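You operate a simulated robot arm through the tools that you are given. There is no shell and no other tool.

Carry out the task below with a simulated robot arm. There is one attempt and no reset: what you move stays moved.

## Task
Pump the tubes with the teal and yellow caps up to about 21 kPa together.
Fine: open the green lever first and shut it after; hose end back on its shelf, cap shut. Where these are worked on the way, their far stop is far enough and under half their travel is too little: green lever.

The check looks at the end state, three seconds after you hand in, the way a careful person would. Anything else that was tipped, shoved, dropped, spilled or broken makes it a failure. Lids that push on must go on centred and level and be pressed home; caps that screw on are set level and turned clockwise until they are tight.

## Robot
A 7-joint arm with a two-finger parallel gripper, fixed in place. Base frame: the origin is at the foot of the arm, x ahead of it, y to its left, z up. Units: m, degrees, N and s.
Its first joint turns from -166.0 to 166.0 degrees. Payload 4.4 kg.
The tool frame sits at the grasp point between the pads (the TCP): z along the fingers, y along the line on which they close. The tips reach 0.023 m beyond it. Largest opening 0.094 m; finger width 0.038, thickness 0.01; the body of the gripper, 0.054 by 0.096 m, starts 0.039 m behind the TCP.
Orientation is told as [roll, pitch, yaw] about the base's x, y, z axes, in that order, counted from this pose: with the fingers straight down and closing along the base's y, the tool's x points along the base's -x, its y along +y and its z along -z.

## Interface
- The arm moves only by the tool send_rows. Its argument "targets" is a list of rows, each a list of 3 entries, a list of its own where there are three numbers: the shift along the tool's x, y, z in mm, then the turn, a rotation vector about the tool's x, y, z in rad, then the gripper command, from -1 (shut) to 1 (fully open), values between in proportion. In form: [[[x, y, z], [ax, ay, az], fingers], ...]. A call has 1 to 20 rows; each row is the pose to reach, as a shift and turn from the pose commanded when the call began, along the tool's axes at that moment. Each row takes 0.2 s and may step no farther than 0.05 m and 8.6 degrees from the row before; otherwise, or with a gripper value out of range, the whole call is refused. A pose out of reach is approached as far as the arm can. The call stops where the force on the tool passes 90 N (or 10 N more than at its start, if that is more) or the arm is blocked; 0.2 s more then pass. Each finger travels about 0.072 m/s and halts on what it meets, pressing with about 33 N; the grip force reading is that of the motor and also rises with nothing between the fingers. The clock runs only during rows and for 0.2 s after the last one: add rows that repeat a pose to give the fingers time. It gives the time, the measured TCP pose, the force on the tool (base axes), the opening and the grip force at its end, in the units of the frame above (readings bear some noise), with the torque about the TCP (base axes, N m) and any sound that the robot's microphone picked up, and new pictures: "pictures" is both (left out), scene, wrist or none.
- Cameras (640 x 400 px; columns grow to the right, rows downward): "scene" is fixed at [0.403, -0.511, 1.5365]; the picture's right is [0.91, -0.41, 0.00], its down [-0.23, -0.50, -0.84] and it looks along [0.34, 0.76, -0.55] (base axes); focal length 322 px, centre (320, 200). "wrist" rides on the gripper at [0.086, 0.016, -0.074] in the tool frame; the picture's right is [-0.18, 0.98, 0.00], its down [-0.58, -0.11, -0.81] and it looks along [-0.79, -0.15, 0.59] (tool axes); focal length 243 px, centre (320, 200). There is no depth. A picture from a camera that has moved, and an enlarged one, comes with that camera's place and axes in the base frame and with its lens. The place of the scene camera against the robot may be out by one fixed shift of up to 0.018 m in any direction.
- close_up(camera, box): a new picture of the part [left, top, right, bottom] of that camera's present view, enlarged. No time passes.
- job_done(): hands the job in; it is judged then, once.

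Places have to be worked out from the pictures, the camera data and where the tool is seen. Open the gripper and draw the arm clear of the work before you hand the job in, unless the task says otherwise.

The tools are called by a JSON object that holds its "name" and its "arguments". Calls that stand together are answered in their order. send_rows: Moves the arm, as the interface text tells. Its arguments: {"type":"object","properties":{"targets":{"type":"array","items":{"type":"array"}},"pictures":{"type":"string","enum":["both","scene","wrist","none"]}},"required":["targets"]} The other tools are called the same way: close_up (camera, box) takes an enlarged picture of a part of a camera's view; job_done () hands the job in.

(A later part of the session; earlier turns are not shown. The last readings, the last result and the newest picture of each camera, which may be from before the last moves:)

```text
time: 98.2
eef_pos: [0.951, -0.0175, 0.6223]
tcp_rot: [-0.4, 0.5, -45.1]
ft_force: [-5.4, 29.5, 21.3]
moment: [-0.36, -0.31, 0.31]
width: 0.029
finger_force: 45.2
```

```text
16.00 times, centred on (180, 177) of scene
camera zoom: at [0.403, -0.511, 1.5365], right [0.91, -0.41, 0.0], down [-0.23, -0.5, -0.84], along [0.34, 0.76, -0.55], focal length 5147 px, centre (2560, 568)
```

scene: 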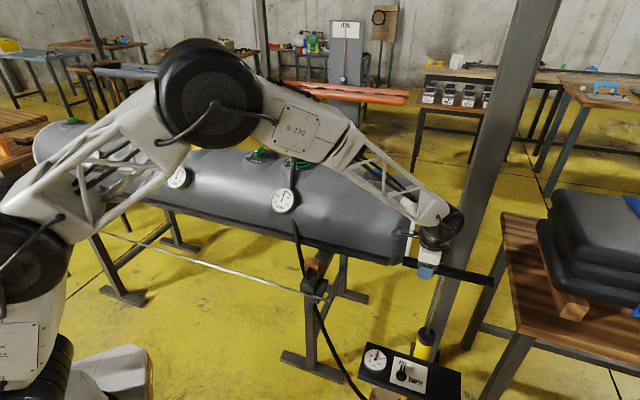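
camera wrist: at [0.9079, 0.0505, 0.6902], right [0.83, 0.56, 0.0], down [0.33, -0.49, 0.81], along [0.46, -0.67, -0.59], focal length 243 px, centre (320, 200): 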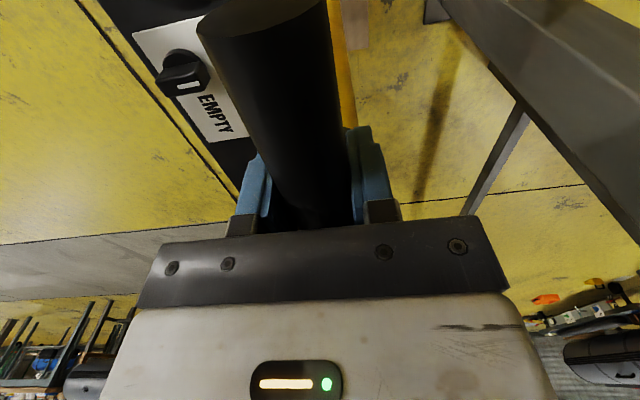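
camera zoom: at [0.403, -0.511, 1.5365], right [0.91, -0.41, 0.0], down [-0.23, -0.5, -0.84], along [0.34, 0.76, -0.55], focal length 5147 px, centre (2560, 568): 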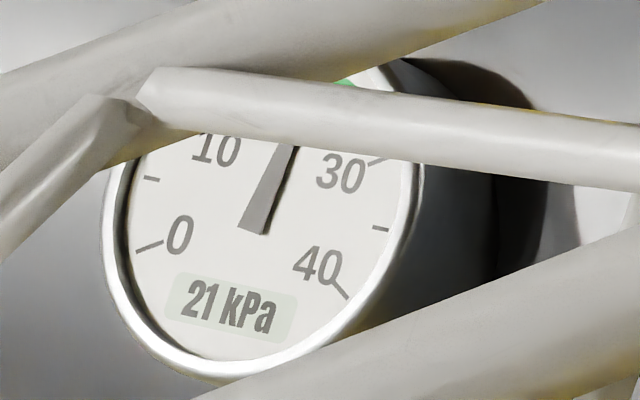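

The pump gauge now reads ≈21.0 and the tube gauge 21 kPa. I release the handle (at its bottom, as found) and lift away.

{"name": "send_rows", "arguments": {"targets": [[[0, 0, 0], [0, 0, 0], 0], [[0, 0, 0], [0, 0, 0], 0.6], [[0, 0, 0], [0, 0, 0], 1], [[0, 0, 0], [0, 0, 0], 1], [[0, 0, -30], [0, 0, 0], 1], [[0, 0, -75], [0, 0, 0], 1], [[0, 0, -120], [0, 0, 0], 1], [[0, 0, -165], [0, 0, 0], 1], [[5, 0, -210], [0, 0, 0], 1], [[20, -5, -250], [0, 0, 0], 1]], "pictures": "both"}}

{"name": "close_up", "arguments": {"camera": "scene", "box": [340, 210, 500, 400]}}

{"name": "close_up", "arguments": {"camera": "scene", "box": [273, 190, 297, 206]}}

{"name": "close_up", "arguments": {"camera": "scene", "box": [168, 166, 192, 188]}}

```text
time: 100.4
eef_pos: [0.9348, -0.0096, 0.8711]
tcp_rot: [-0.4, 0.6, -45.1]
ft_force: [-0.1, 0.0, -0.3]
moment: [0.02, -0.01, -0.03]
width: 0.094
finger_force: 0.0
camera wrist: at [0.8885, 0.065, 0.9457], right [0.83, 0.56, -0.01], down [0.34, -0.49, 0.8], along [0.45, -0.67, -0.6], focal length 243 px, centre (320, 200)
```

scene: 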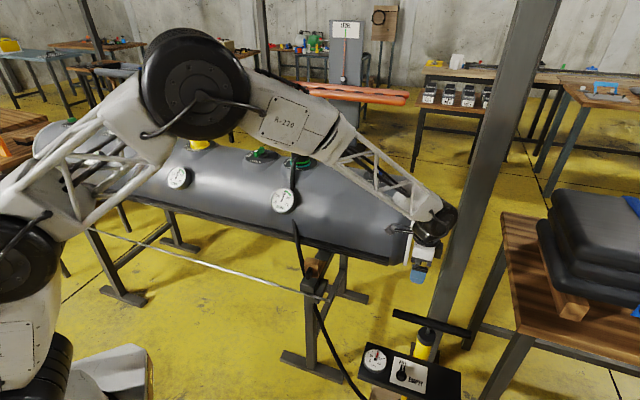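
wrist: 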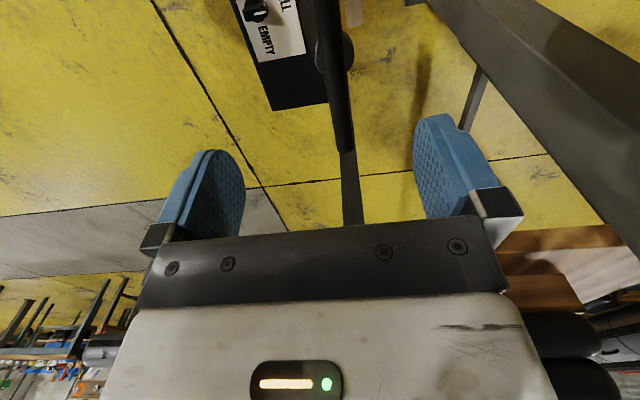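

```text
2.11 times, centred on (420, 305) of scene
camera zoom: at [0.403, -0.511, 1.5365], right [0.91, -0.41, 0.0], down [-0.23, -0.5, -0.84], along [0.34, 0.76, -0.55], focal length 677 px, centre (110, -21)
```

zoom: 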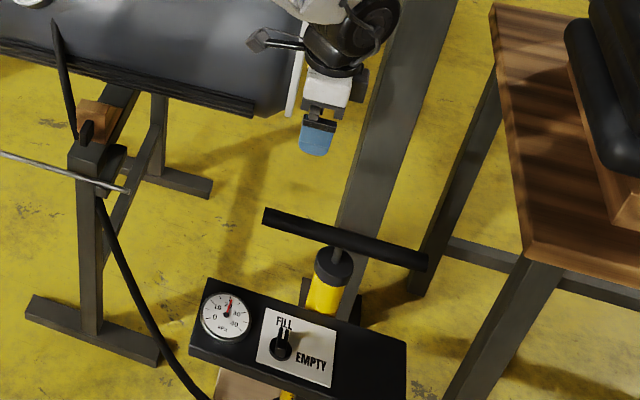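

```text
16.00 times, centred on (285, 198) of scene
camera zoom: at [0.403, -0.511, 1.5365], right [0.91, -0.41, 0.0], down [-0.23, -0.5, -0.84], along [0.34, 0.76, -0.55], focal length 5147 px, centre (880, 232)
```

zoom: 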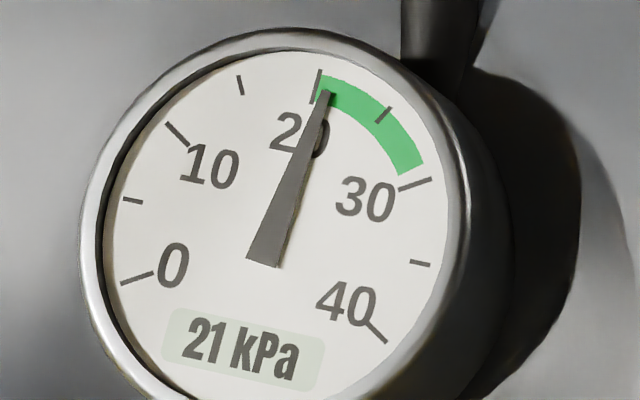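

```text
16.00 times, centred on (180, 177) of scene
camera zoom: at [0.403, -0.511, 1.5365], right [0.91, -0.41, 0.0], down [-0.23, -0.5, -0.84], along [0.34, 0.76, -0.55], focal length 5147 px, centre (2560, 568)
```

zoom: 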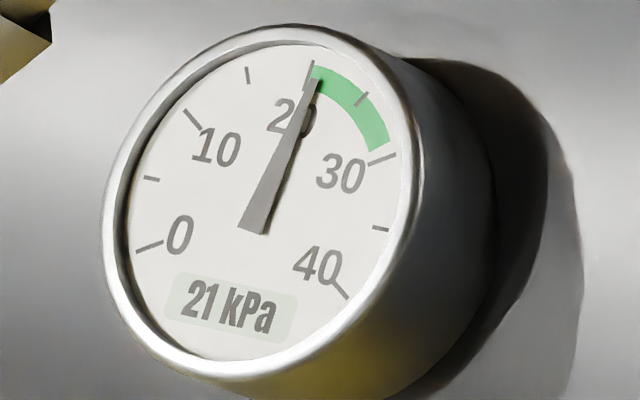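

All three gauges agree on ≈21.0 kPa. Now back to the green lever to shut it: first retreat and raise (also removing a slight tool tilt).

{"name": "send_rows", "arguments": {"targets": [[[37, -4, -22], [0, 0, 0], 1], [[74, -7, -45], [-0.003, -0.005, 0], 1], [[111, -11, -68], [-0.007, -0.0105, 0], 1], [[148, -14, -90], [-0.007, -0.0105, 0], 1], [[185, -18, -113], [-0.007, -0.0105, 0], 1], [[222, -21, -136], [-0.007, -0.0105, 0], 1], [[259, -25, -158], [-0.007, -0.0105, 0], 1], [[296, -28, -181], [-0.007, -0.0105, 0], 1], [[333, -32, -204], [-0.007, -0.0105, 0], 1], [[370, -35, -226], [-0.007, -0.0105, 0], 1], [[406, -39, -249], [-0.007, -0.0105, 0], 1]], "pictures": "none"}}

```text
time: 102.8
eef_pos: [0.6252, 0.2544, 1.1248]
tcp_rot: [-0.1, -0.1, -45.1]
ft_force: [1.2, -0.5, 0.0]
moment: [0.01, -0.05, 0.02]
width: 0.094
finger_force: 0.0
```

{"name": "send_rows", "arguments": {"targets": [[[22, 26, 0], [0, 0, -0.131], 1], [[44, 53, 0], [0, 0, -0.262], 1], [[65, 79, 0], [0, 0, -0.393], 1], [[87, 105, 0], [0, 0, -0.524], 1], [[109, 132, 0], [0, 0, -0.655], 1], [[131, 158, 0], [0, 0, -0.786], 1], [[153, 184, 0], [0, 0, -0.917], 1], [[175, 211, 0], [0, 0, -1.048], 1], [[196, 237, 0], [0, 0, -1.18], 1], [[218, 263, 0], [0, 0, -1.311], 1], [[240, 290, 0], [0, 0, -1.442], 1], [[262, 316, 0], [0, 0, -1.573], 1]], "pictures": "wrist"}}

```text
time: 105.4
eef_pos: [0.6648, 0.6638, 1.1261]
tcp_rot: [-0.1, 0.0, 45.1]
ft_force: [-0.3, 0.6, -0.2]
moment: [0.0, 0.0, 0.01]
width: 0.0937
finger_force: 0.0
camera wrist: at [0.594, 0.6133, 1.2003], right [-0.57, 0.82, 0.0], down [0.49, 0.34, 0.81], along [0.66, 0.46, -0.59], focal length 243 px, centre (320, 200)
```

wrist: 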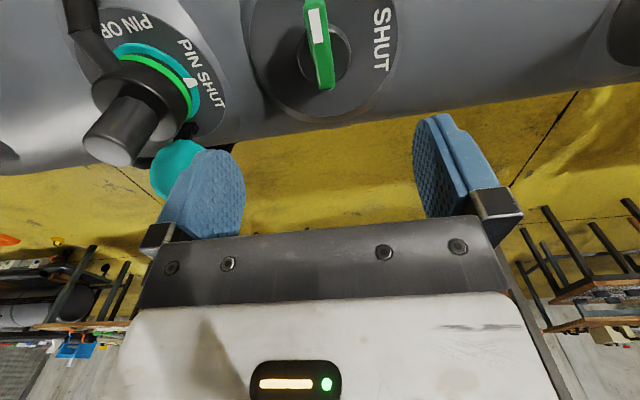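

The bar lines up under the gripper. I lower and close on it.

{"name": "send_rows", "arguments": {"targets": [[[0, 0, 45], [0, 0, 0], 1], [[0, 0, 85], [0, 0, 0], 0.6], [[0, 0, 110], [0, 0, 0], 0.4], [[0, 0, 122], [0, 0, 0], 0.3], [[0, 0, 122], [0, 0, 0], 0.2]], "pictures": "wrist"}}

{"name": "close_up", "arguments": {"camera": "wrist", "box": [220, 80, 440, 230]}}

```text
time: 106.6
eef_pos: [0.6634, 0.6597, 1.0037]
tcp_rot: [0.0, 0.2, 45.1]
ft_force: [0.5, -0.2, -0.5]
moment: [0.04, 0.04, 0.01]
width: 0.0565
finger_force: 0.0
camera wrist: at [0.593, 0.61, 1.0771], right [-0.57, 0.82, 0.0], down [0.49, 0.34, 0.81], along [0.66, 0.46, -0.59], focal length 243 px, centre (320, 200)
```

wrist: 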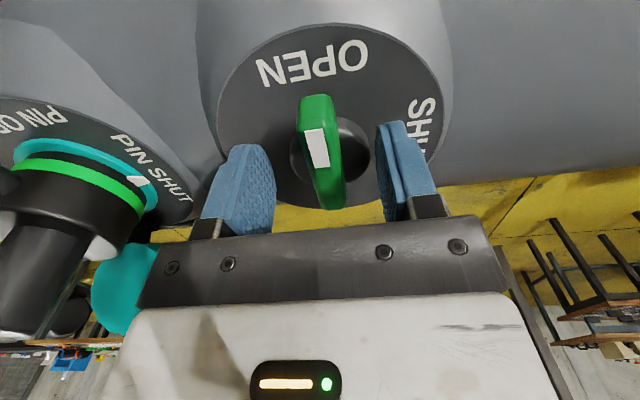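

```text
2.67 times, centred on (330, 155) of wrist
camera zoom: at [0.593, 0.61, 1.0771], right [-0.57, 0.82, 0.0], down [0.49, 0.34, 0.81], along [0.66, 0.46, -0.59], focal length 647 px, centre (293, 320)
```

zoom: 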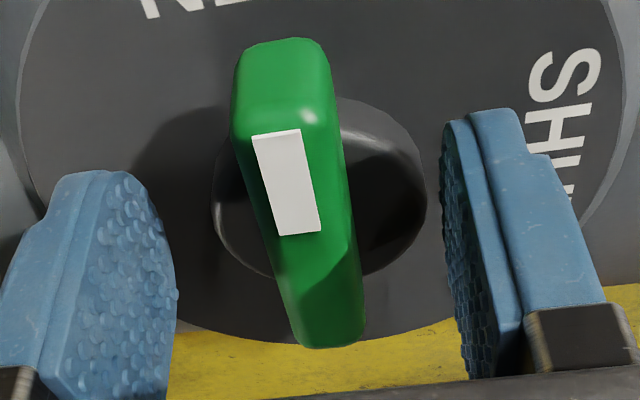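

{"name": "send_rows", "arguments": {"targets": [[[-2, 2, 0], [0, 0, 0], 0], [[-2, 2, 0], [0, 0, 0], -0.6], [[-2, 2, 0], [0, 0, 0], -1], [[-2, 2, 0], [0, 0, 0], -1]], "pictures": "none"}}

```text
time: 107.6
eef_pos: [0.6631, 0.6646, 1.002]
tcp_rot: [0.0, 0.1, 45.1]
ft_force: [-8.4, 9.0, -2.7]
moment: [0.38, -0.01, -0.12]
width: 0.0158
finger_force: 45.2
```

Gripped cleanly (16 mm, low load). I turn it back clockwise toward SHUT along the same arc.

{"name": "send_rows", "arguments": {"targets": [[[-0.1, 1.5, 0], [0, 0, 0.14], -1], [[-0.4, 3.1, 0], [0, 0, 0.28], -1], [[-1.0, 4.6, 0], [0, 0, 0.42], -1]], "pictures": "none"}}

```text
time: 108.4
eef_pos: [0.6601, 0.6682, 1.0027]
tcp_rot: [0.0, 0.1, 20.9]
ft_force: [-24.0, 15.0, -3.2]
moment: [-0.26, 1.59, 0.29]
width: 0.0158
finger_force: 45.3
```

{"name": "send_rows", "arguments": {"targets": [[[0.2, 2.0, 0], [0, 0, 0.14], -1], [[0, 3.6, 0], [0, 0, 0.28], -1], [[-0.6, 5.1, 0], [0, 0, 0.42], -1]], "pictures": "none"}}

```text
time: 109.2
eef_pos: [0.6587, 0.6731, 1.0017]
tcp_rot: [0.0, 0.0, -3.1]
ft_force: [-39.6, 10.0, -2.6]
moment: [0.37, 0.95, 0.08]
width: 0.0161
finger_force: 45.2
```

{"name": "send_rows", "arguments": {"targets": [[[0.8, 1.6, 0], [0, 0, 0.14], -1], [[0.6, 3.2, 0], [0, 0, 0.28], -1], [[0, 4.7, 0], [0, 0, 0.42], -1]], "pictures": "none"}}

```text
time: 110.0
eef_pos: [0.6601, 0.6778, 1.0011]
tcp_rot: [-0.2, 0.0, -27.4]
ft_force: [-0.2, 24.6, -21.0]
moment: [0.66, 0.55, 0.27]
width: 0.0158
finger_force: 44.7
```

{"name": "send_rows", "arguments": {"targets": [[[0.2, 2.0, 0], [0, 0, 0.14], -1], [[-0.1, 3.5, 0], [0, 0, 0.28], -1]], "pictures": "none"}}

```text
time: 110.6
eef_pos: [0.6629, 0.6809, 1.0024]
tcp_rot: [-0.1, -0.1, -43.3]
ft_force: [3.9, 18.4, -19.8]
moment: [0.55, 0.35, 0.17]
width: 0.016
finger_force: 44.7
```

{"name": "send_rows", "arguments": {"targets": [[[0, 1.0, 0], [0, 0, 0.07], -1], [[-0.1, 1.7, 0], [0, 0, 0.14], -1], [[-0.2, 2.2, 0], [0, 0, 0.18], -1]], "pictures": "wrist"}}

```text
time: 111.4
eef_pos: [0.6637, 0.6793, 1.0021]
tcp_rot: [-0.2, -0.1, -53.5]
ft_force: [-29.1, -44.5, -2.9]
moment: [-0.39, -0.03, 2.15]
width: 0.0212
finger_force: 45.1
camera wrist: at [0.6278, 0.7595, 1.0764], right [0.9, 0.44, 0.0], down [0.26, -0.53, 0.81], along [0.35, -0.73, -0.59], focal length 243 px, centre (320, 200)
```

wrist: 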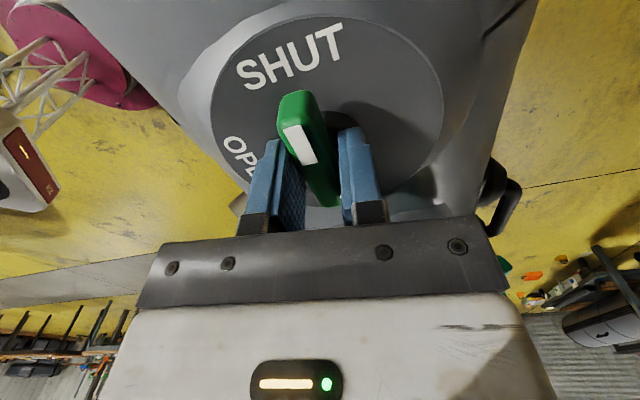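

The lever is against its SHUT stop (+2.15 N·m). I release and raise.

{"name": "send_rows", "arguments": {"targets": [[[0, -0.8, 0], [0, 0, -0.08], -0.5], [[0, -0.8, 0], [0, 0, -0.08], 0.2], [[0, -0.8, 0], [0, 0, -0.08], 0.6], [[0, -0.8, -30], [0, 0, -0.08], 0.8], [[0, -0.8, -75], [0, 0, -0.08], 1], [[0, -0.8, -120], [0, 0, -0.08], 1], [[0, -0.8, -150], [0, 0, -0.08], 1]], "pictures": "both"}}

{"name": "close_up", "arguments": {"camera": "wrist", "box": [200, 0, 440, 230]}}

{"name": "close_up", "arguments": {"camera": "scene", "box": [160, 120, 320, 220]}}

```text
time: 113.0
eef_pos: [0.6652, 0.6813, 1.1486]
tcp_rot: [-0.1, 0.0, -48.9]
ft_force: [0.3, 1.1, -0.8]
moment: [0.01, 0.0, -0.03]
width: 0.094
finger_force: 0.1
camera wrist: at [0.6225, 0.7577, 1.2234], right [0.86, 0.51, 0.0], down [0.3, -0.51, 0.81], along [0.41, -0.7, -0.59], focal length 243 px, centre (320, 200)
```

scene: 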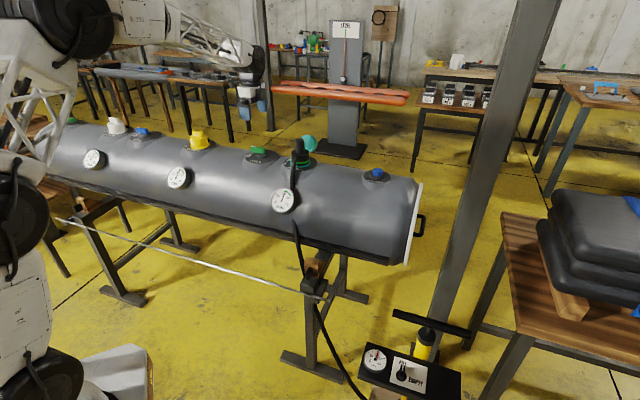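
wrist: 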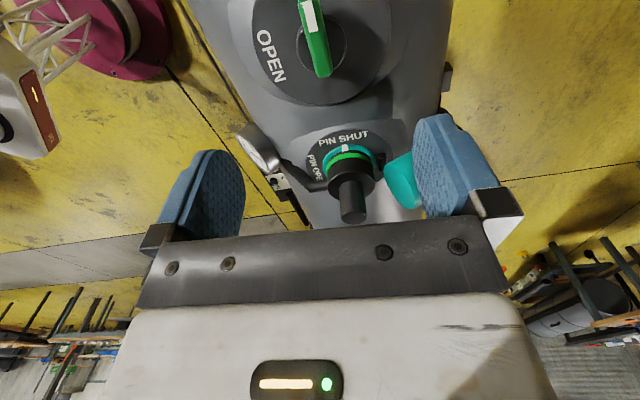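

```text
1.74 times, centred on (320, 115) of wrist
camera zoom: at [0.6225, 0.7577, 1.2234], right [0.86, 0.51, 0.0], down [0.3, -0.51, 0.81], along [0.41, -0.7, -0.59], focal length 422 px, centre (320, 348)
```

zoom: 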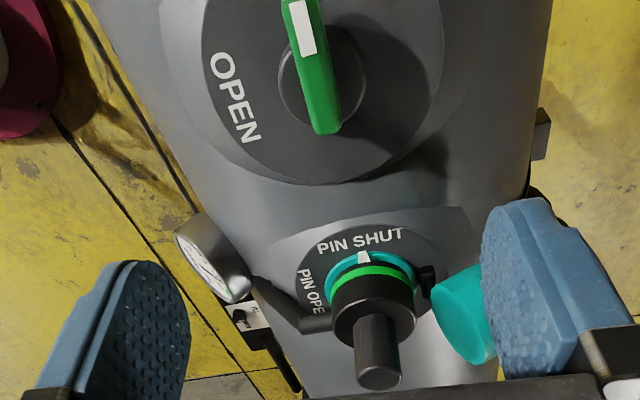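

```text
4.00 times, centred on (240, 170) of scene
camera zoom: at [0.403, -0.511, 1.5365], right [0.91, -0.41, 0.0], down [-0.23, -0.5, -0.84], along [0.34, 0.76, -0.55], focal length 1287 px, centre (640, 320)
```

zoom: 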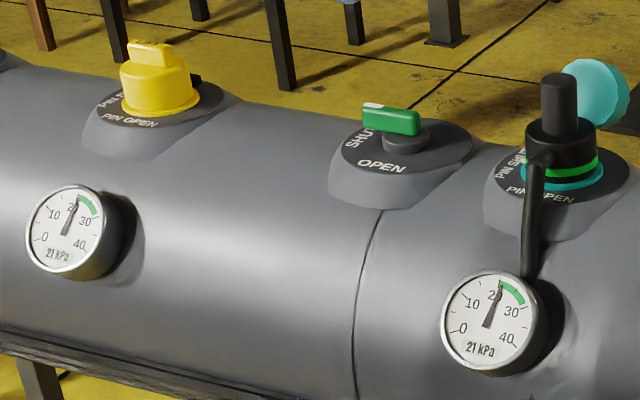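

Lever is SHUT and both gauges hold 21 kPa. Next the hose end: its grip peg top is at about (0.791, 0.552, 1.059). I move above it with yaw 45° so the fingers close along the tube axis, clear of the cap and hose.

{"name": "send_rows", "arguments": {"targets": [[[-14, 1, -10], [0, 0, -0.126], 1], [[-28, 1, -20], [0, 0, -0.252], 1], [[-42, 2, -30], [0, 0, -0.378], 1], [[-56, 3, -40], [0, 0, -0.504], 1], [[-70, 4, -40], [0, 0, -0.63], 1], [[-84, 4, -40], [0, 0, -0.756], 1], [[-98, 5, -40], [0, 0, -0.882], 1], [[-112, 6, -40], [0, 0, -1.008], 1], [[-126, 7, -40], [0, 0, -1.134], 1], [[-140, 8, -40], [0, 0, -1.26], 1], [[-154, 8, -40], [0, 0, -1.386], 1], [[-168, 9, -40], [0, 0, -1.512], 1], [[-181, 10, -40], [0, 0, -1.639], 1]], "pictures": "both"}}

{"name": "close_up", "arguments": {"camera": "wrist", "box": [200, 0, 440, 230]}}

```text
time: 115.8
eef_pos: [0.7894, 0.5517, 1.1917]
tcp_rot: [0.0, 0.0, 45.1]
ft_force: [-0.1, 0.3, 0.5]
moment: [0.05, -0.01, 0.02]
width: 0.094
finger_force: 0.1
camera wrist: at [0.72, 0.5017, 1.2669], right [-0.57, 0.82, 0.0], down [0.49, 0.34, 0.81], along [0.66, 0.46, -0.59], focal length 243 px, centre (320, 200)
```

scene: 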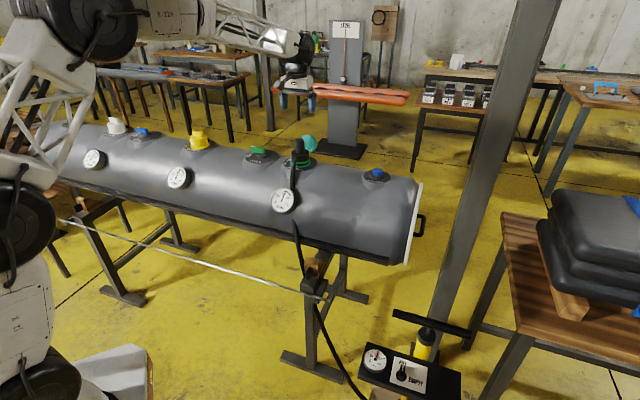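
wrist: 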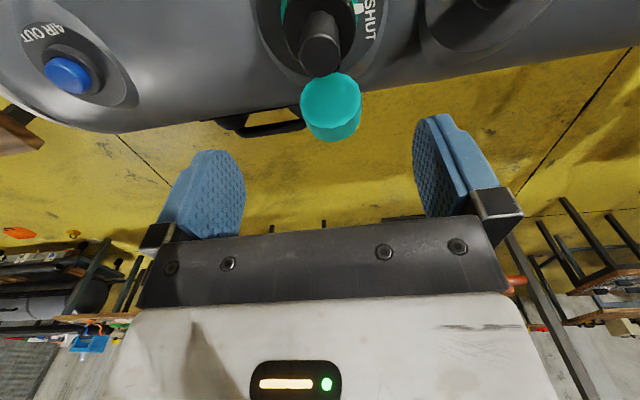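

```text
1.74 times, centred on (320, 115) of wrist
camera zoom: at [0.72, 0.5017, 1.2669], right [-0.57, 0.82, 0.0], down [0.49, 0.34, 0.81], along [0.66, 0.46, -0.59], focal length 422 px, centre (320, 348)
```

zoom: 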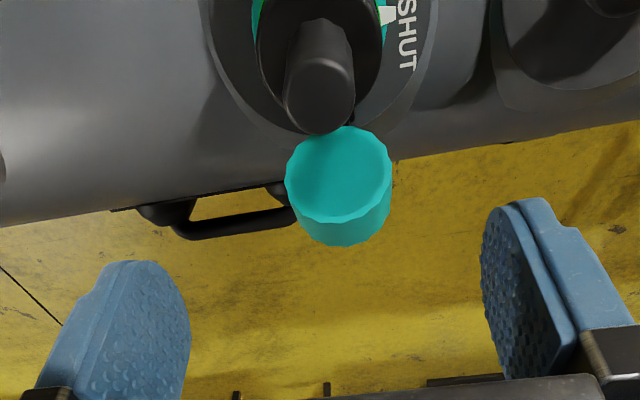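

The cap turns out to be a flip cap hinged at the back. I lower toward the peg and check alignment first.

{"name": "send_rows", "arguments": {"targets": [[[-3, -1, 40], [0, 0, 0], 1], [[-3, -1, 80], [0, 0, 0], 1], [[-3, -1, 105], [0, 0, 0], 1], [[-3, -1, 118], [0, 0, 0], 1]], "pictures": "both"}}

{"name": "close_up", "arguments": {"camera": "wrist", "box": [200, 40, 440, 240]}}

{"name": "close_up", "arguments": {"camera": "scene", "box": [260, 90, 350, 180]}}

```text
time: 116.8
eef_pos: [0.7933, 0.5533, 1.0738]
tcp_rot: [-0.1, 0.0, 45.0]
ft_force: [0.4, -0.6, 0.5]
moment: [0.03, -0.02, 0.0]
width: 0.0939
finger_force: 0.2
camera wrist: at [0.7224, 0.5037, 1.1492], right [-0.57, 0.82, 0.0], down [0.49, 0.34, 0.81], along [0.67, 0.46, -0.59], focal length 243 px, centre (320, 200)
```

scene: 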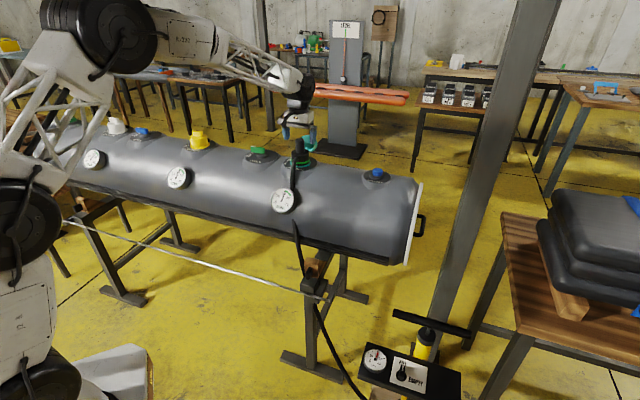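
wrist: 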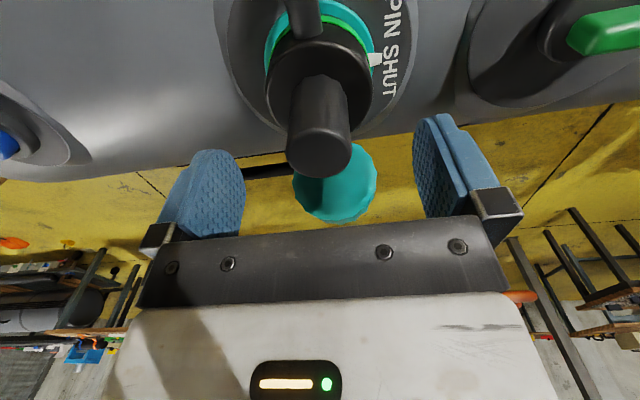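

```text
2.00 times, centred on (320, 140) of wrist
camera zoom: at [0.7224, 0.5037, 1.1492], right [-0.57, 0.82, 0.0], down [0.49, 0.34, 0.81], along [0.67, 0.46, -0.59], focal length 485 px, centre (320, 320)
```

zoom: 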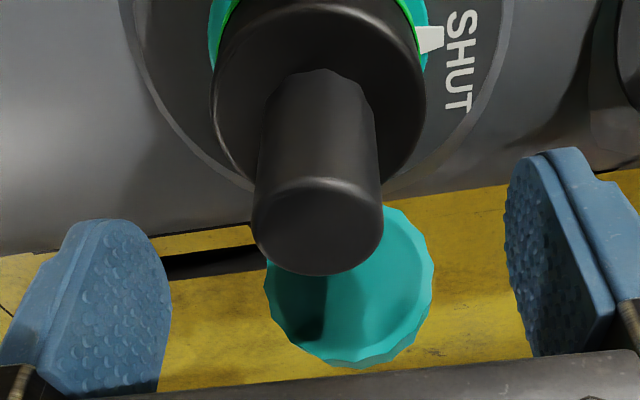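

```text
4.44 times, centred on (305, 135) of scene
camera zoom: at [0.403, -0.511, 1.5365], right [0.91, -0.41, 0.0], down [-0.23, -0.5, -0.84], along [0.34, 0.76, -0.55], focal length 1430 px, centre (387, 489)
```

zoom: 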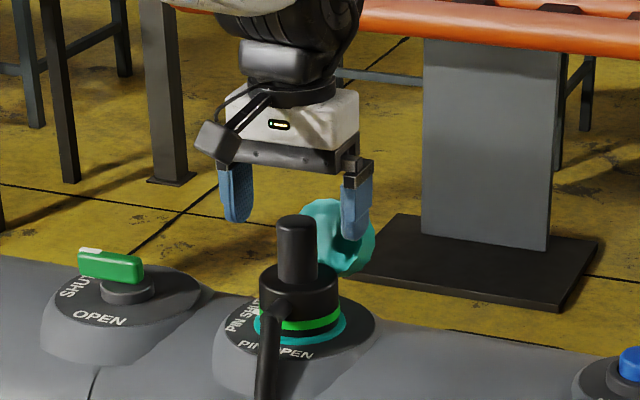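

Aligned. I lower 38 mm so the pads surround the peg and close.

{"name": "send_rows", "arguments": {"targets": [[[0, 0, 15], [0, 0, 0], 1], [[0, 0, 30], [0, 0, 0], 1], [[0, 0, 38], [0, 0, 0], 0.5], [[0, 0, 38], [0, 0, 0], -0.2], [[0, 0, 38], [0, 0, 0], -0.6], [[0, 0, 38], [0, 0, 0], -1], [[0, 0, 38], [0, 0, 0], -1]], "pictures": "wrist"}}

```text
time: 118.4
eef_pos: [0.7933, 0.5521, 1.0344]
tcp_rot: [-0.1, 0.0, 45.0]
ft_force: [-0.6, 2.9, -0.2]
moment: [0.33, 0.3, -0.03]
width: 0.0334
finger_force: 32.2
camera wrist: at [0.7229, 0.5037, 1.1098], right [-0.57, 0.82, 0.0], down [0.49, 0.34, 0.81], along [0.67, 0.45, -0.59], focal length 243 px, centre (320, 200)
```

wrist: 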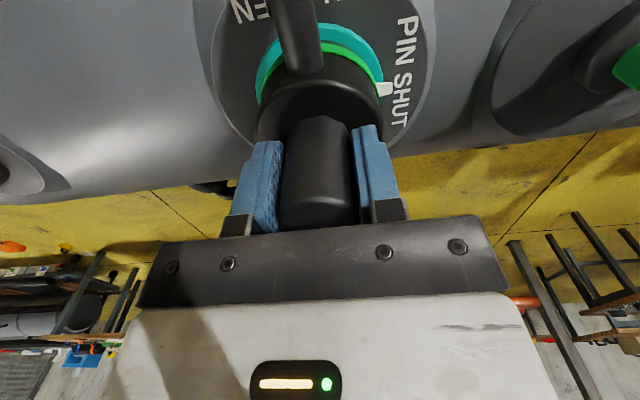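

Gripped the peg (33 mm) with almost no side load. I try pulling gently straight up to see whether it is a push fit.

{"name": "send_rows", "arguments": {"targets": [[[0, 0, -1], [0, 0, 0], -1], [[0, 0, -2], [0, 0, 0], -1], [[0, 0, -3], [0, 0, 0], -1]], "pictures": "none"}}

```text
time: 119.2
eef_pos: [0.7933, 0.553, 1.0368]
tcp_rot: [0.1, 0.4, 45.1]
ft_force: [8.7, -0.1, -30.2]
moment: [-0.31, -0.31, 0.03]
width: 0.0333
finger_force: 32.9
```

{"name": "send_rows", "arguments": {"targets": [[[0, 0, -2], [0, 0, 0], -1], [[0, 0, -4], [0, 0, 0], -1], [[0, 0, -5], [0, 0, 0], -1]], "pictures": "wrist"}}

{"name": "close_up", "arguments": {"camera": "scene", "box": [270, 120, 340, 180]}}

```text
time: 120.0
eef_pos: [0.7929, 0.5517, 1.0442]
tcp_rot: [0.0, 0.1, 45.0]
ft_force: [7.2, -5.8, -30.7]
moment: [-0.32, -0.24, 0.01]
width: 0.0331
finger_force: 33.0
camera wrist: at [0.7223, 0.5034, 1.1179], right [-0.56, 0.83, 0.0], down [0.49, 0.34, 0.81], along [0.66, 0.45, -0.59], focal length 243 px, centre (320, 200)
```

wrist: 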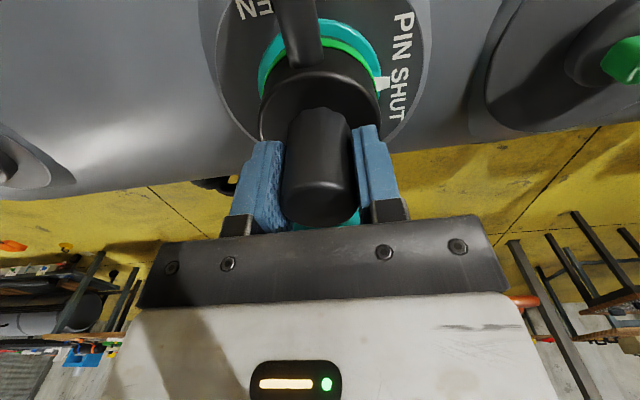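

```text
6.67 times, centred on (305, 150) of scene
camera zoom: at [0.403, -0.511, 1.5365], right [0.91, -0.41, 0.0], down [-0.23, -0.5, -0.84], along [0.34, 0.76, -0.55], focal length 2144 px, centre (420, 533)
```

zoom: 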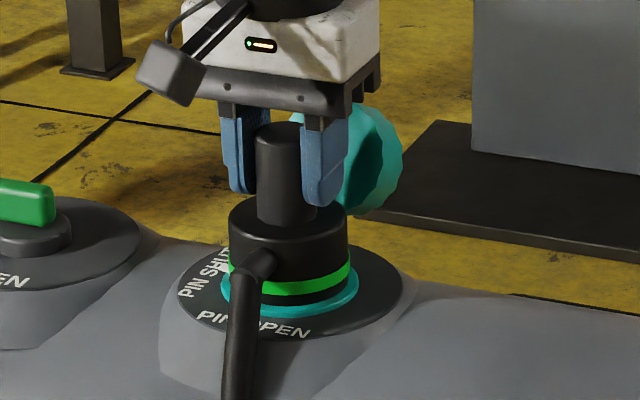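

The fingers slipped up the peg at ~30 N; the fitting didn't lift, so it is probably twist-locked. I re-grip lower and try a small counter-clockwise twist.

{"name": "send_rows", "arguments": {"targets": [[[0, 0, 0], [0, 0, 0], -0.2], [[0, 0, 4], [0, 0, 0], 0], [[0, 0, 10], [0, 0, 0], 0], [[0, 0, 10], [0, 0, 0], -0.6], [[0, 0, 10], [0, 0, 0], -1], [[0, 0, 10], [0, 0, 0], -1], [[0, 0, 10], [0, 0, -0.05], -1], [[0, 0, 10], [0, 0, -0.1], -1], [[0, 0, 10], [0, 0, -0.15], -1]], "pictures": "wrist"}}

{"name": "close_up", "arguments": {"camera": "wrist", "box": [200, 0, 440, 240]}}

```text
time: 122.0
eef_pos: [0.7922, 0.5525, 1.0356]
tcp_rot: [0.0, 0.0, 53.6]
ft_force: [9.0, -8.9, 7.7]
moment: [-0.1, -0.14, -0.13]
width: 0.0335
finger_force: 32.9
camera wrist: at [0.7301, 0.4928, 1.1092], right [-0.68, 0.73, 0.0], down [0.43, 0.4, 0.81], along [0.59, 0.55, -0.59], focal length 243 px, centre (320, 200)
```

wrist: 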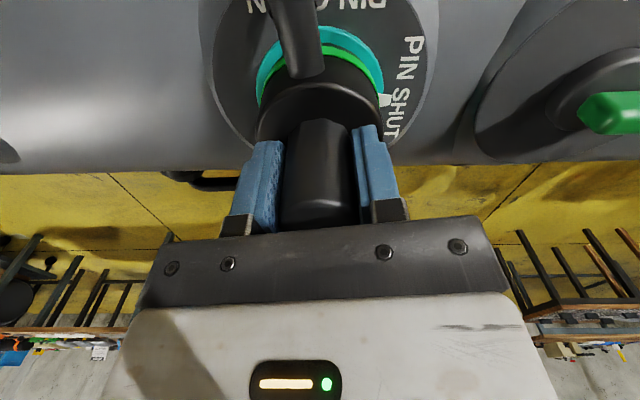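

```text
1.67 times, centred on (320, 120) of wrist
camera zoom: at [0.7301, 0.4928, 1.1092], right [-0.68, 0.73, 0.0], down [0.43, 0.4, 0.81], along [0.59, 0.55, -0.59], focal length 404 px, centre (320, 333)
```

zoom: 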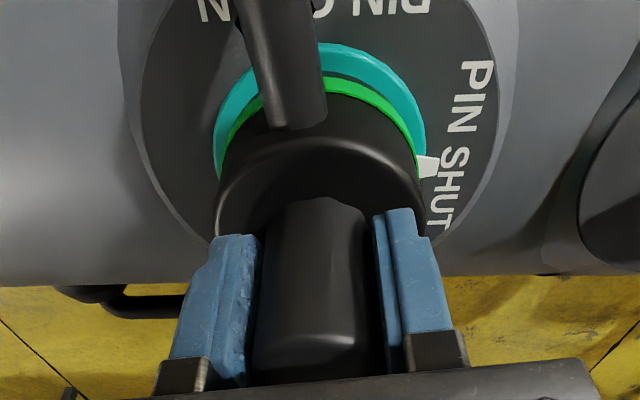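

{"name": "close_up", "arguments": {"camera": "scene", "box": [270, 120, 340, 180]}}

```text
6.67 times, centred on (305, 150) of scene
camera zoom: at [0.403, -0.511, 1.5365], right [0.91, -0.41, 0.0], down [-0.23, -0.5, -0.84], along [0.34, 0.76, -0.55], focal length 2144 px, centre (420, 533)
```

zoom: 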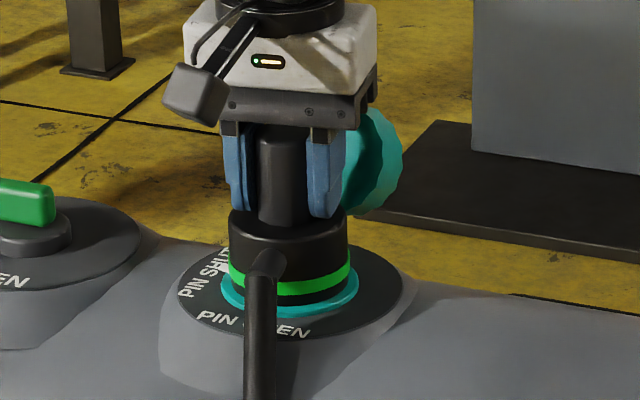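

The fitting turns with the gripper (hose outlet moved, the pin mark stayed at PIN SHUT). I keep twisting counter-clockwise and watch the torque for a stop.

{"name": "send_rows", "arguments": {"targets": [[[0, 0, 0], [0, 0, -0.14], -1], [[0, 0, 0], [0, 0, -0.28], -1], [[0, 0, 0], [0, 0, -0.42], -1], [[0, 0, 0], [0, 0, -0.56], -1]], "pictures": "wrist"}}

{"name": "close_up", "arguments": {"camera": "scene", "box": [270, 120, 340, 180]}}

```text
time: 123.0
eef_pos: [0.792, 0.5528, 1.0346]
tcp_rot: [0.0, 0.0, 85.8]
ft_force: [2.2, 0.0, 11.8]
moment: [0.21, 0.26, -0.13]
width: 0.0331
finger_force: 33.5
camera wrist: at [0.7715, 0.4682, 1.1088], right [-0.97, 0.26, 0.0], down [0.15, 0.57, 0.81], along [0.21, 0.78, -0.59], focal length 243 px, centre (320, 200)
```

wrist: 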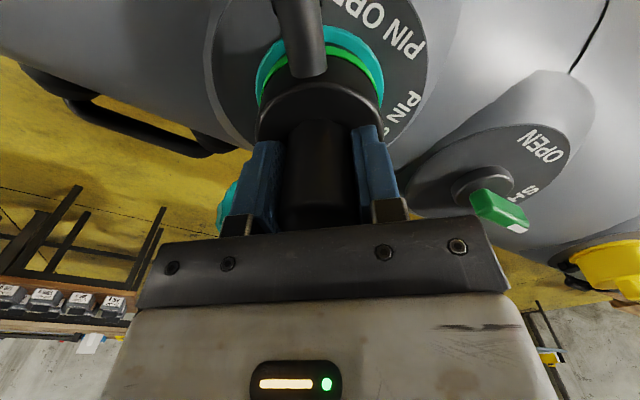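

```text
6.67 times, centred on (305, 150) of scene
camera zoom: at [0.403, -0.511, 1.5365], right [0.91, -0.41, 0.0], down [-0.23, -0.5, -0.84], along [0.34, 0.76, -0.55], focal length 2144 px, centre (420, 533)
```

zoom: 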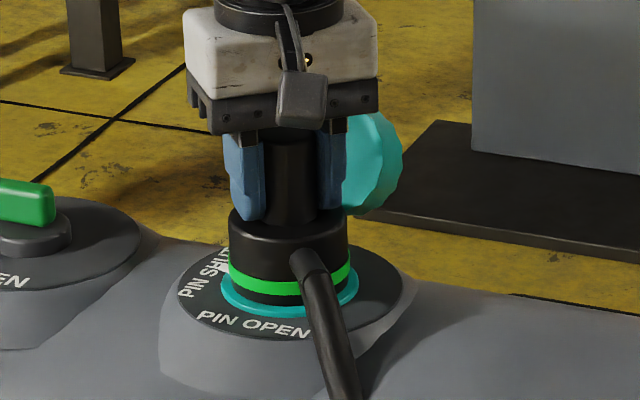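

It turns freely with ~0.13 N·m, no thread motion visible. I test a gentle pull at this angle.

{"name": "send_rows", "arguments": {"targets": [[[0, 0, -1], [0, 0, 0], -1], [[0, 0, -2], [0, 0, 0], -1], [[0, 0, -3], [0, 0, 0], -1], [[0, 0, -4], [0, 0, 0], -1]], "pictures": "none"}}

{"name": "close_up", "arguments": {"camera": "scene", "box": [270, 120, 340, 180]}}

```text
time: 124.0
eef_pos: [0.7915, 0.5525, 1.0343]
tcp_rot: [0.2, 0.2, 85.7]
ft_force: [8.9, 10.0, -28.1]
moment: [-0.03, -0.5, 0.08]
width: 0.0333
finger_force: 33.4
```

```text
6.67 times, centred on (305, 150) of scene
camera zoom: at [0.403, -0.511, 1.5365], right [0.91, -0.41, 0.0], down [-0.23, -0.5, -0.84], along [0.34, 0.76, -0.55], focal length 2144 px, centre (420, 533)
```

zoom: 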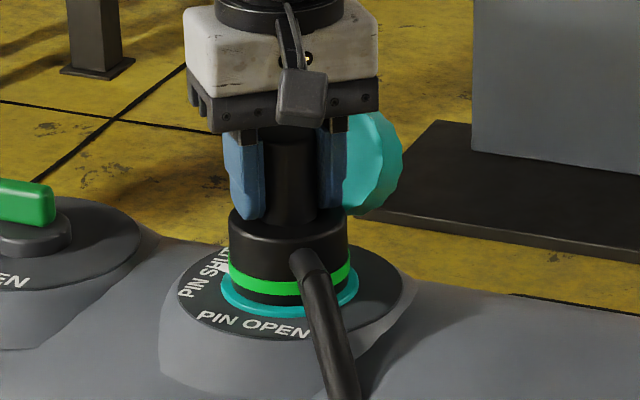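

No lift at 28 N. I go back down and twist further counter-clockwise to look for a release position.

{"name": "send_rows", "arguments": {"targets": [[[0, 0, 3], [0, 0, 0], -1], [[0, 0, 4], [0, 0, -0.14], -1], [[0, 0, 4], [0, 0, -0.28], -1], [[0, 0, 4], [0, 0, -0.42], -1], [[0, 0, 4], [0, 0, -0.56], -1], [[0, 0, 4], [0, 0, -0.7], -1]], "pictures": "wrist"}}

{"name": "close_up", "arguments": {"camera": "scene", "box": [270, 120, 340, 180]}}

```text
time: 125.4
eef_pos: [0.7921, 0.5522, 1.0357]
tcp_rot: [0.0, 0.2, 125.9]
ft_force: [-3.6, -1.4, 12.2]
moment: [-0.49, 0.18, -0.14]
width: 0.0332
finger_force: 32.8
camera wrist: at [0.8319, 0.4734, 1.1098], right [-0.9, -0.43, 0.0], down [-0.25, 0.54, 0.81], along [-0.34, 0.73, -0.59], focal length 243 px, centre (320, 200)
```

wrist: 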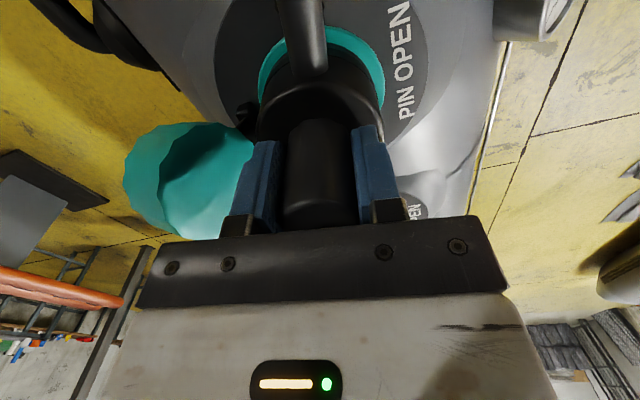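

```text
6.67 times, centred on (305, 150) of scene
camera zoom: at [0.403, -0.511, 1.5365], right [0.91, -0.41, 0.0], down [-0.23, -0.5, -0.84], along [0.34, 0.76, -0.55], focal length 2144 px, centre (420, 533)
```

zoom: 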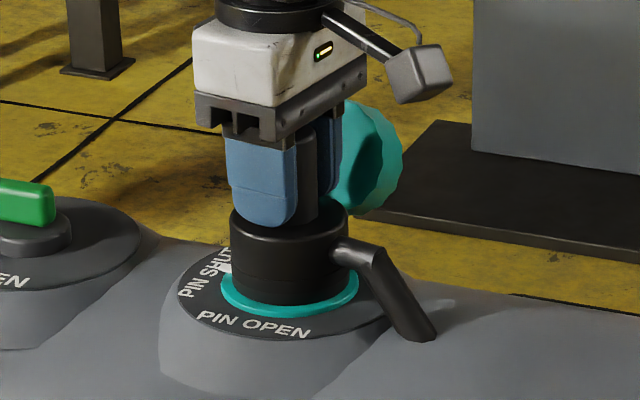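

The green lock band has vanished after ~80° of turning: the bayonet is released. Now I pull straight up gently.

{"name": "send_rows", "arguments": {"targets": [[[0, 0, -2], [0, 0, 0], -1], [[0, 0, -5], [0, 0, 0], -1], [[0, 0, -9], [0, 0, 0], -1], [[0, 0, -14], [0, 0, 0], -1], [[0, 0, -20], [0, 0, 0], -1]], "pictures": "wrist"}}

{"name": "close_up", "arguments": {"camera": "scene", "box": [270, 120, 340, 180]}}

{"name": "close_up", "arguments": {"camera": "scene", "box": [273, 190, 297, 206]}}

```text
time: 126.6
eef_pos: [0.7922, 0.5532, 1.0551]
tcp_rot: [0.1, 0.1, 125.8]
ft_force: [-0.8, -0.5, -1.0]
moment: [-0.03, 0.0, -0.02]
width: 0.0331
finger_force: 33.1
camera wrist: at [0.8318, 0.4735, 1.1287], right [-0.9, -0.43, 0.0], down [-0.25, 0.54, 0.81], along [-0.34, 0.73, -0.59], focal length 243 px, centre (320, 200)
```

wrist: 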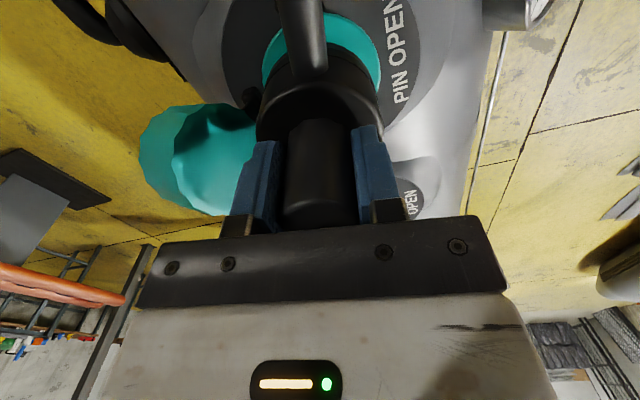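

```text
6.67 times, centred on (305, 150) of scene
camera zoom: at [0.403, -0.511, 1.5365], right [0.91, -0.41, 0.0], down [-0.23, -0.5, -0.84], along [0.34, 0.76, -0.55], focal length 2144 px, centre (420, 533)
```

zoom: 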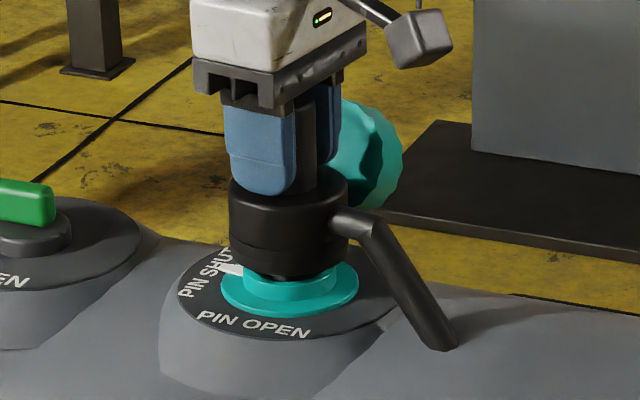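

```text
16.00 times, centred on (285, 198) of scene
camera zoom: at [0.403, -0.511, 1.5365], right [0.91, -0.41, 0.0], down [-0.23, -0.5, -0.84], along [0.34, 0.76, -0.55], focal length 5147 px, centre (880, 232)
```

zoom: 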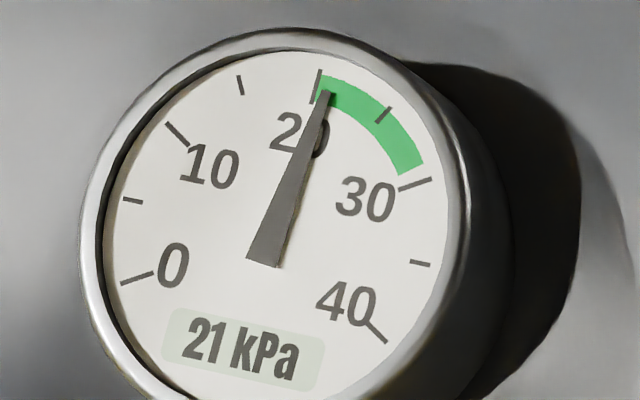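

The hose end is off and the gauge still reads 21 kPa. I lift it clear and inspect it.

{"name": "send_rows", "arguments": {"targets": [[[0, 0, -25], [0, 0, 0], -1], [[0, 0, -55], [0, 0, 0], -1], [[0, 0, -90], [0, 0, 0], -1], [[0, 0, -120], [0, 0, 0], -1]], "pictures": "both"}}

{"name": "close_up", "arguments": {"camera": "scene", "box": [250, 90, 350, 180]}}

{"name": "close_up", "arguments": {"camera": "wrist", "box": [120, 0, 480, 240]}}

```text
time: 127.6
eef_pos: [0.793, 0.553, 1.1745]
tcp_rot: [0.1, 0.1, 125.8]
ft_force: [0.4, 0.8, -2.1]
moment: [-0.02, 0.02, -0.01]
width: 0.0329
finger_force: 33.1
camera wrist: at [0.8323, 0.4735, 1.2486], right [-0.9, -0.43, 0.0], down [-0.25, 0.54, 0.81], along [-0.34, 0.73, -0.59], focal length 243 px, centre (320, 200)
```

scene: 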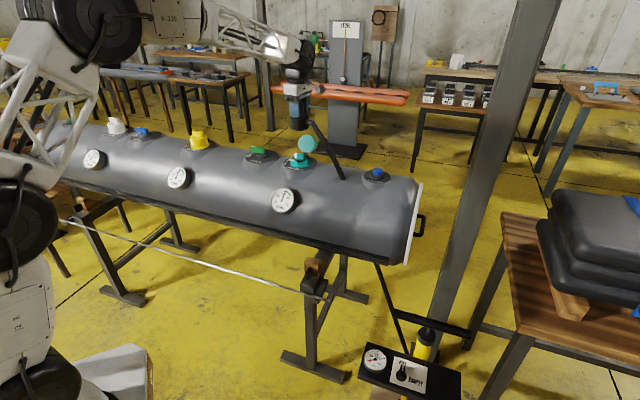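
wrist: 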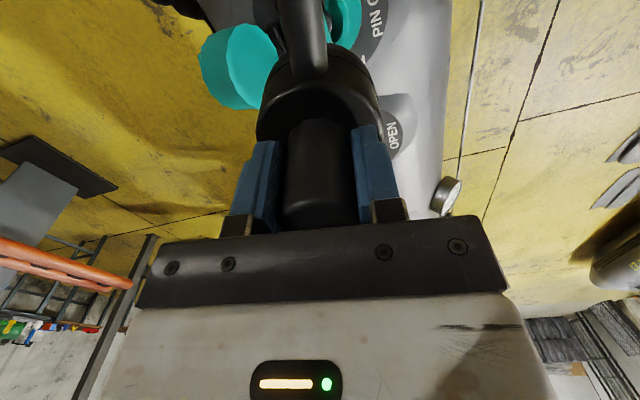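

```text
4.44 times, centred on (300, 135) of scene
camera zoom: at [0.403, -0.511, 1.5365], right [0.91, -0.41, 0.0], down [-0.23, -0.5, -0.84], along [0.34, 0.76, -0.55], focal length 1430 px, centre (409, 489)
```

zoom: 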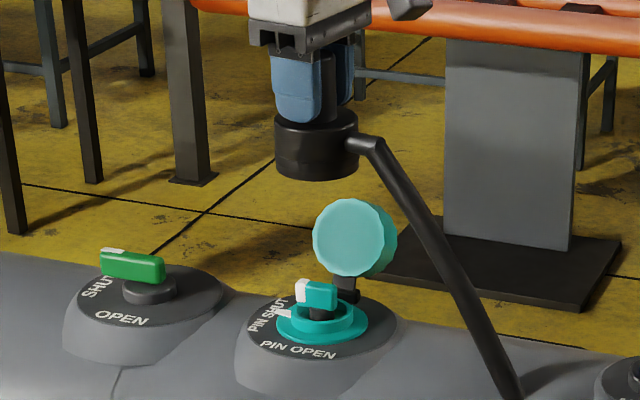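

```text
1.67 times, centred on (300, 120) of wrist
camera zoom: at [0.8323, 0.4735, 1.2486], right [-0.9, -0.43, 0.0], down [-0.25, 0.54, 0.81], along [-0.34, 0.73, -0.59], focal length 404 px, centre (353, 333)
```

zoom: 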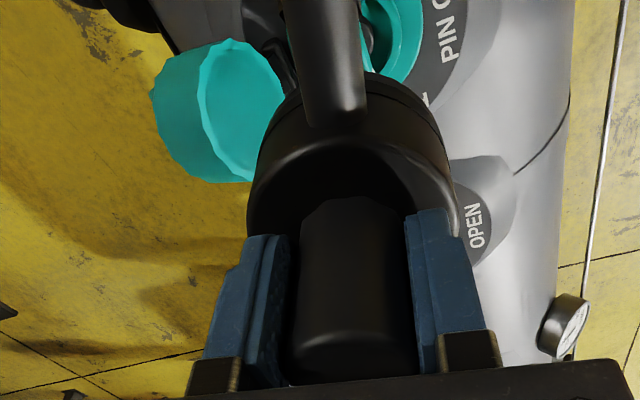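

The valve's pin lever points to PIN SHUT and the fitting has a flat bottom, so it can stand on the flat shelf. I carry it back from the tube, turning to yaw 45°.

{"name": "send_rows", "arguments": {"targets": [[[13, 33, 0], [0, 0, 0.141], -1], [[27, 67, 0], [0, 0, 0.282], -1], [[40, 100, 0], [0, 0, 0.423], -1], [[53, 134, 0], [0, 0, 0.564], -1], [[67, 167, 0], [0, 0, 0.705], -1], [[80, 200, 5], [0, 0, 0.846], -1], [[93, 234, 10], [0, 0, 0.987], -1], [[106, 267, 15], [0, 0, 1.128], -1], [[120, 300, 20], [0, 0, 1.269], -1], [[133, 334, 25], [0, 0, 1.41], -1]], "pictures": "wrist"}}

```text
time: 129.8
eef_pos: [0.5968, 0.2508, 1.1497]
tcp_rot: [0.0, 0.1, 44.9]
ft_force: [1.0, -0.8, -0.7]
moment: [0.02, 0.0, -0.03]
width: 0.0333
finger_force: 33.3
camera wrist: at [0.5273, 0.2016, 1.2247], right [-0.56, 0.83, 0.0], down [0.49, 0.33, 0.81], along [0.67, 0.45, -0.59], focal length 243 px, centre (320, 200)
```

wrist: 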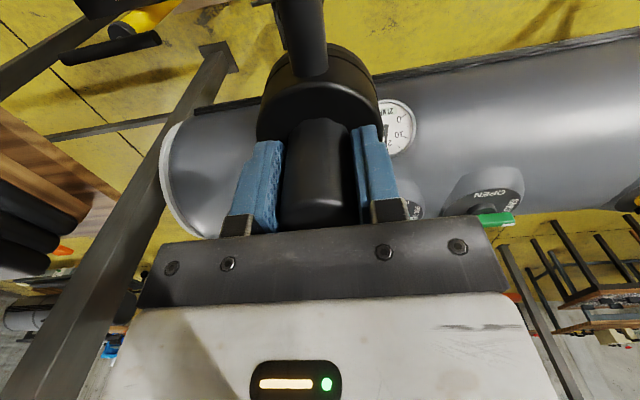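

{"name": "send_rows", "arguments": {"targets": [[[15, -37, 15], [0, 0, 0], -1], [[29, -73, 35], [0, 0, 0], -1], [[44, -110, 58], [0, 0, 0], -1], [[58, -147, 82], [0, 0, 0], -1], [[73, -183, 106], [0, 0, 0], -1], [[87, -220, 130], [0, 0, 0], -1], [[102, -257, 154], [0, 0, 0], -1], [[116, -293, 178], [0, 0, 0], -1], [[131, -330, 202], [0, 0, 0], -1], [[145, -367, 226], [0, 0, 0], -1], [[160, -404, 250], [0, 0, 0], -1], [[175, -440, 275], [0, 0, 0], -1], [[189, -477, 300], [0, 0, 0], -1]], "pictures": "both"}}

{"name": "close_up", "arguments": {"camera": "wrist", "box": [120, 0, 520, 240]}}

{"name": "close_up", "arguments": {"camera": "scene", "box": [340, 250, 540, 400]}}

```text
time: 132.6
eef_pos: [0.8034, -0.2233, 0.8502]
tcp_rot: [-0.1, 0.0, 45.0]
ft_force: [0.4, 0.0, -0.1]
moment: [0.05, 0.0, 0.01]
width: 0.0334
finger_force: 33.0
camera wrist: at [0.7331, -0.2714, 0.9238], right [-0.57, 0.82, 0.0], down [0.49, 0.34, 0.81], along [0.67, 0.45, -0.59], focal length 243 px, centre (320, 200)
```

scene: 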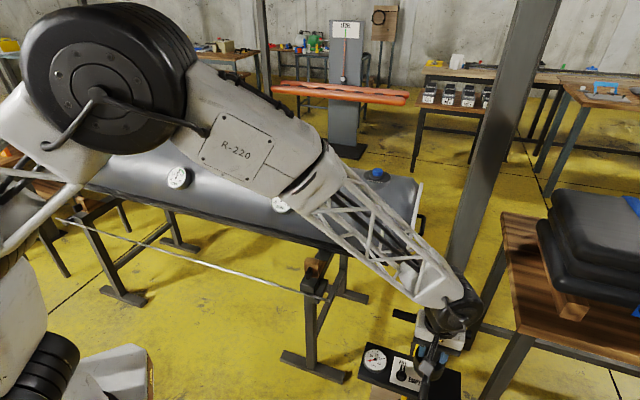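
wrist: 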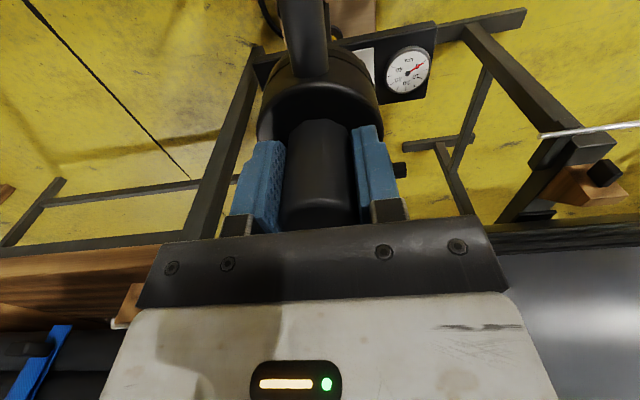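

```text
1.60 times, centred on (320, 120) of wrist
camera zoom: at [0.7331, -0.2714, 0.9238], right [-0.57, 0.82, 0.0], down [0.49, 0.34, 0.81], along [0.67, 0.45, -0.59], focal length 388 px, centre (320, 328)
```

zoom: 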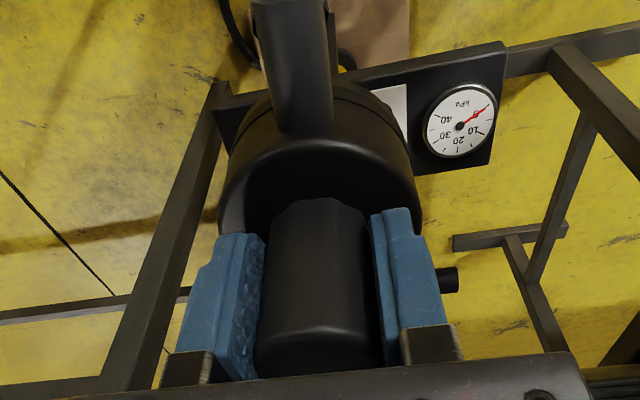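

```text
2.67 times, centred on (440, 325) of scene
camera zoom: at [0.403, -0.511, 1.5365], right [0.91, -0.41, 0.0], down [-0.23, -0.5, -0.84], along [0.34, 0.76, -0.55], focal length 858 px, centre (0, -133)
```

zoom: 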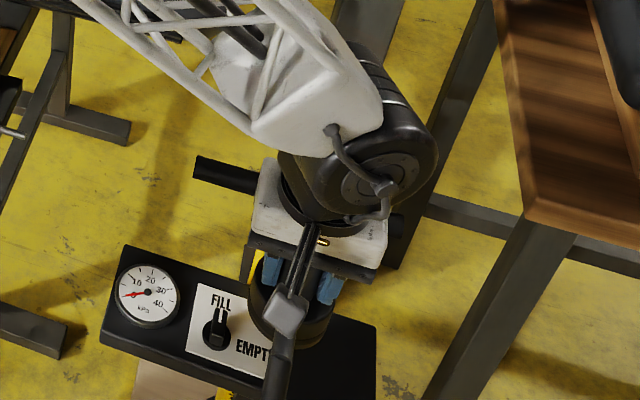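

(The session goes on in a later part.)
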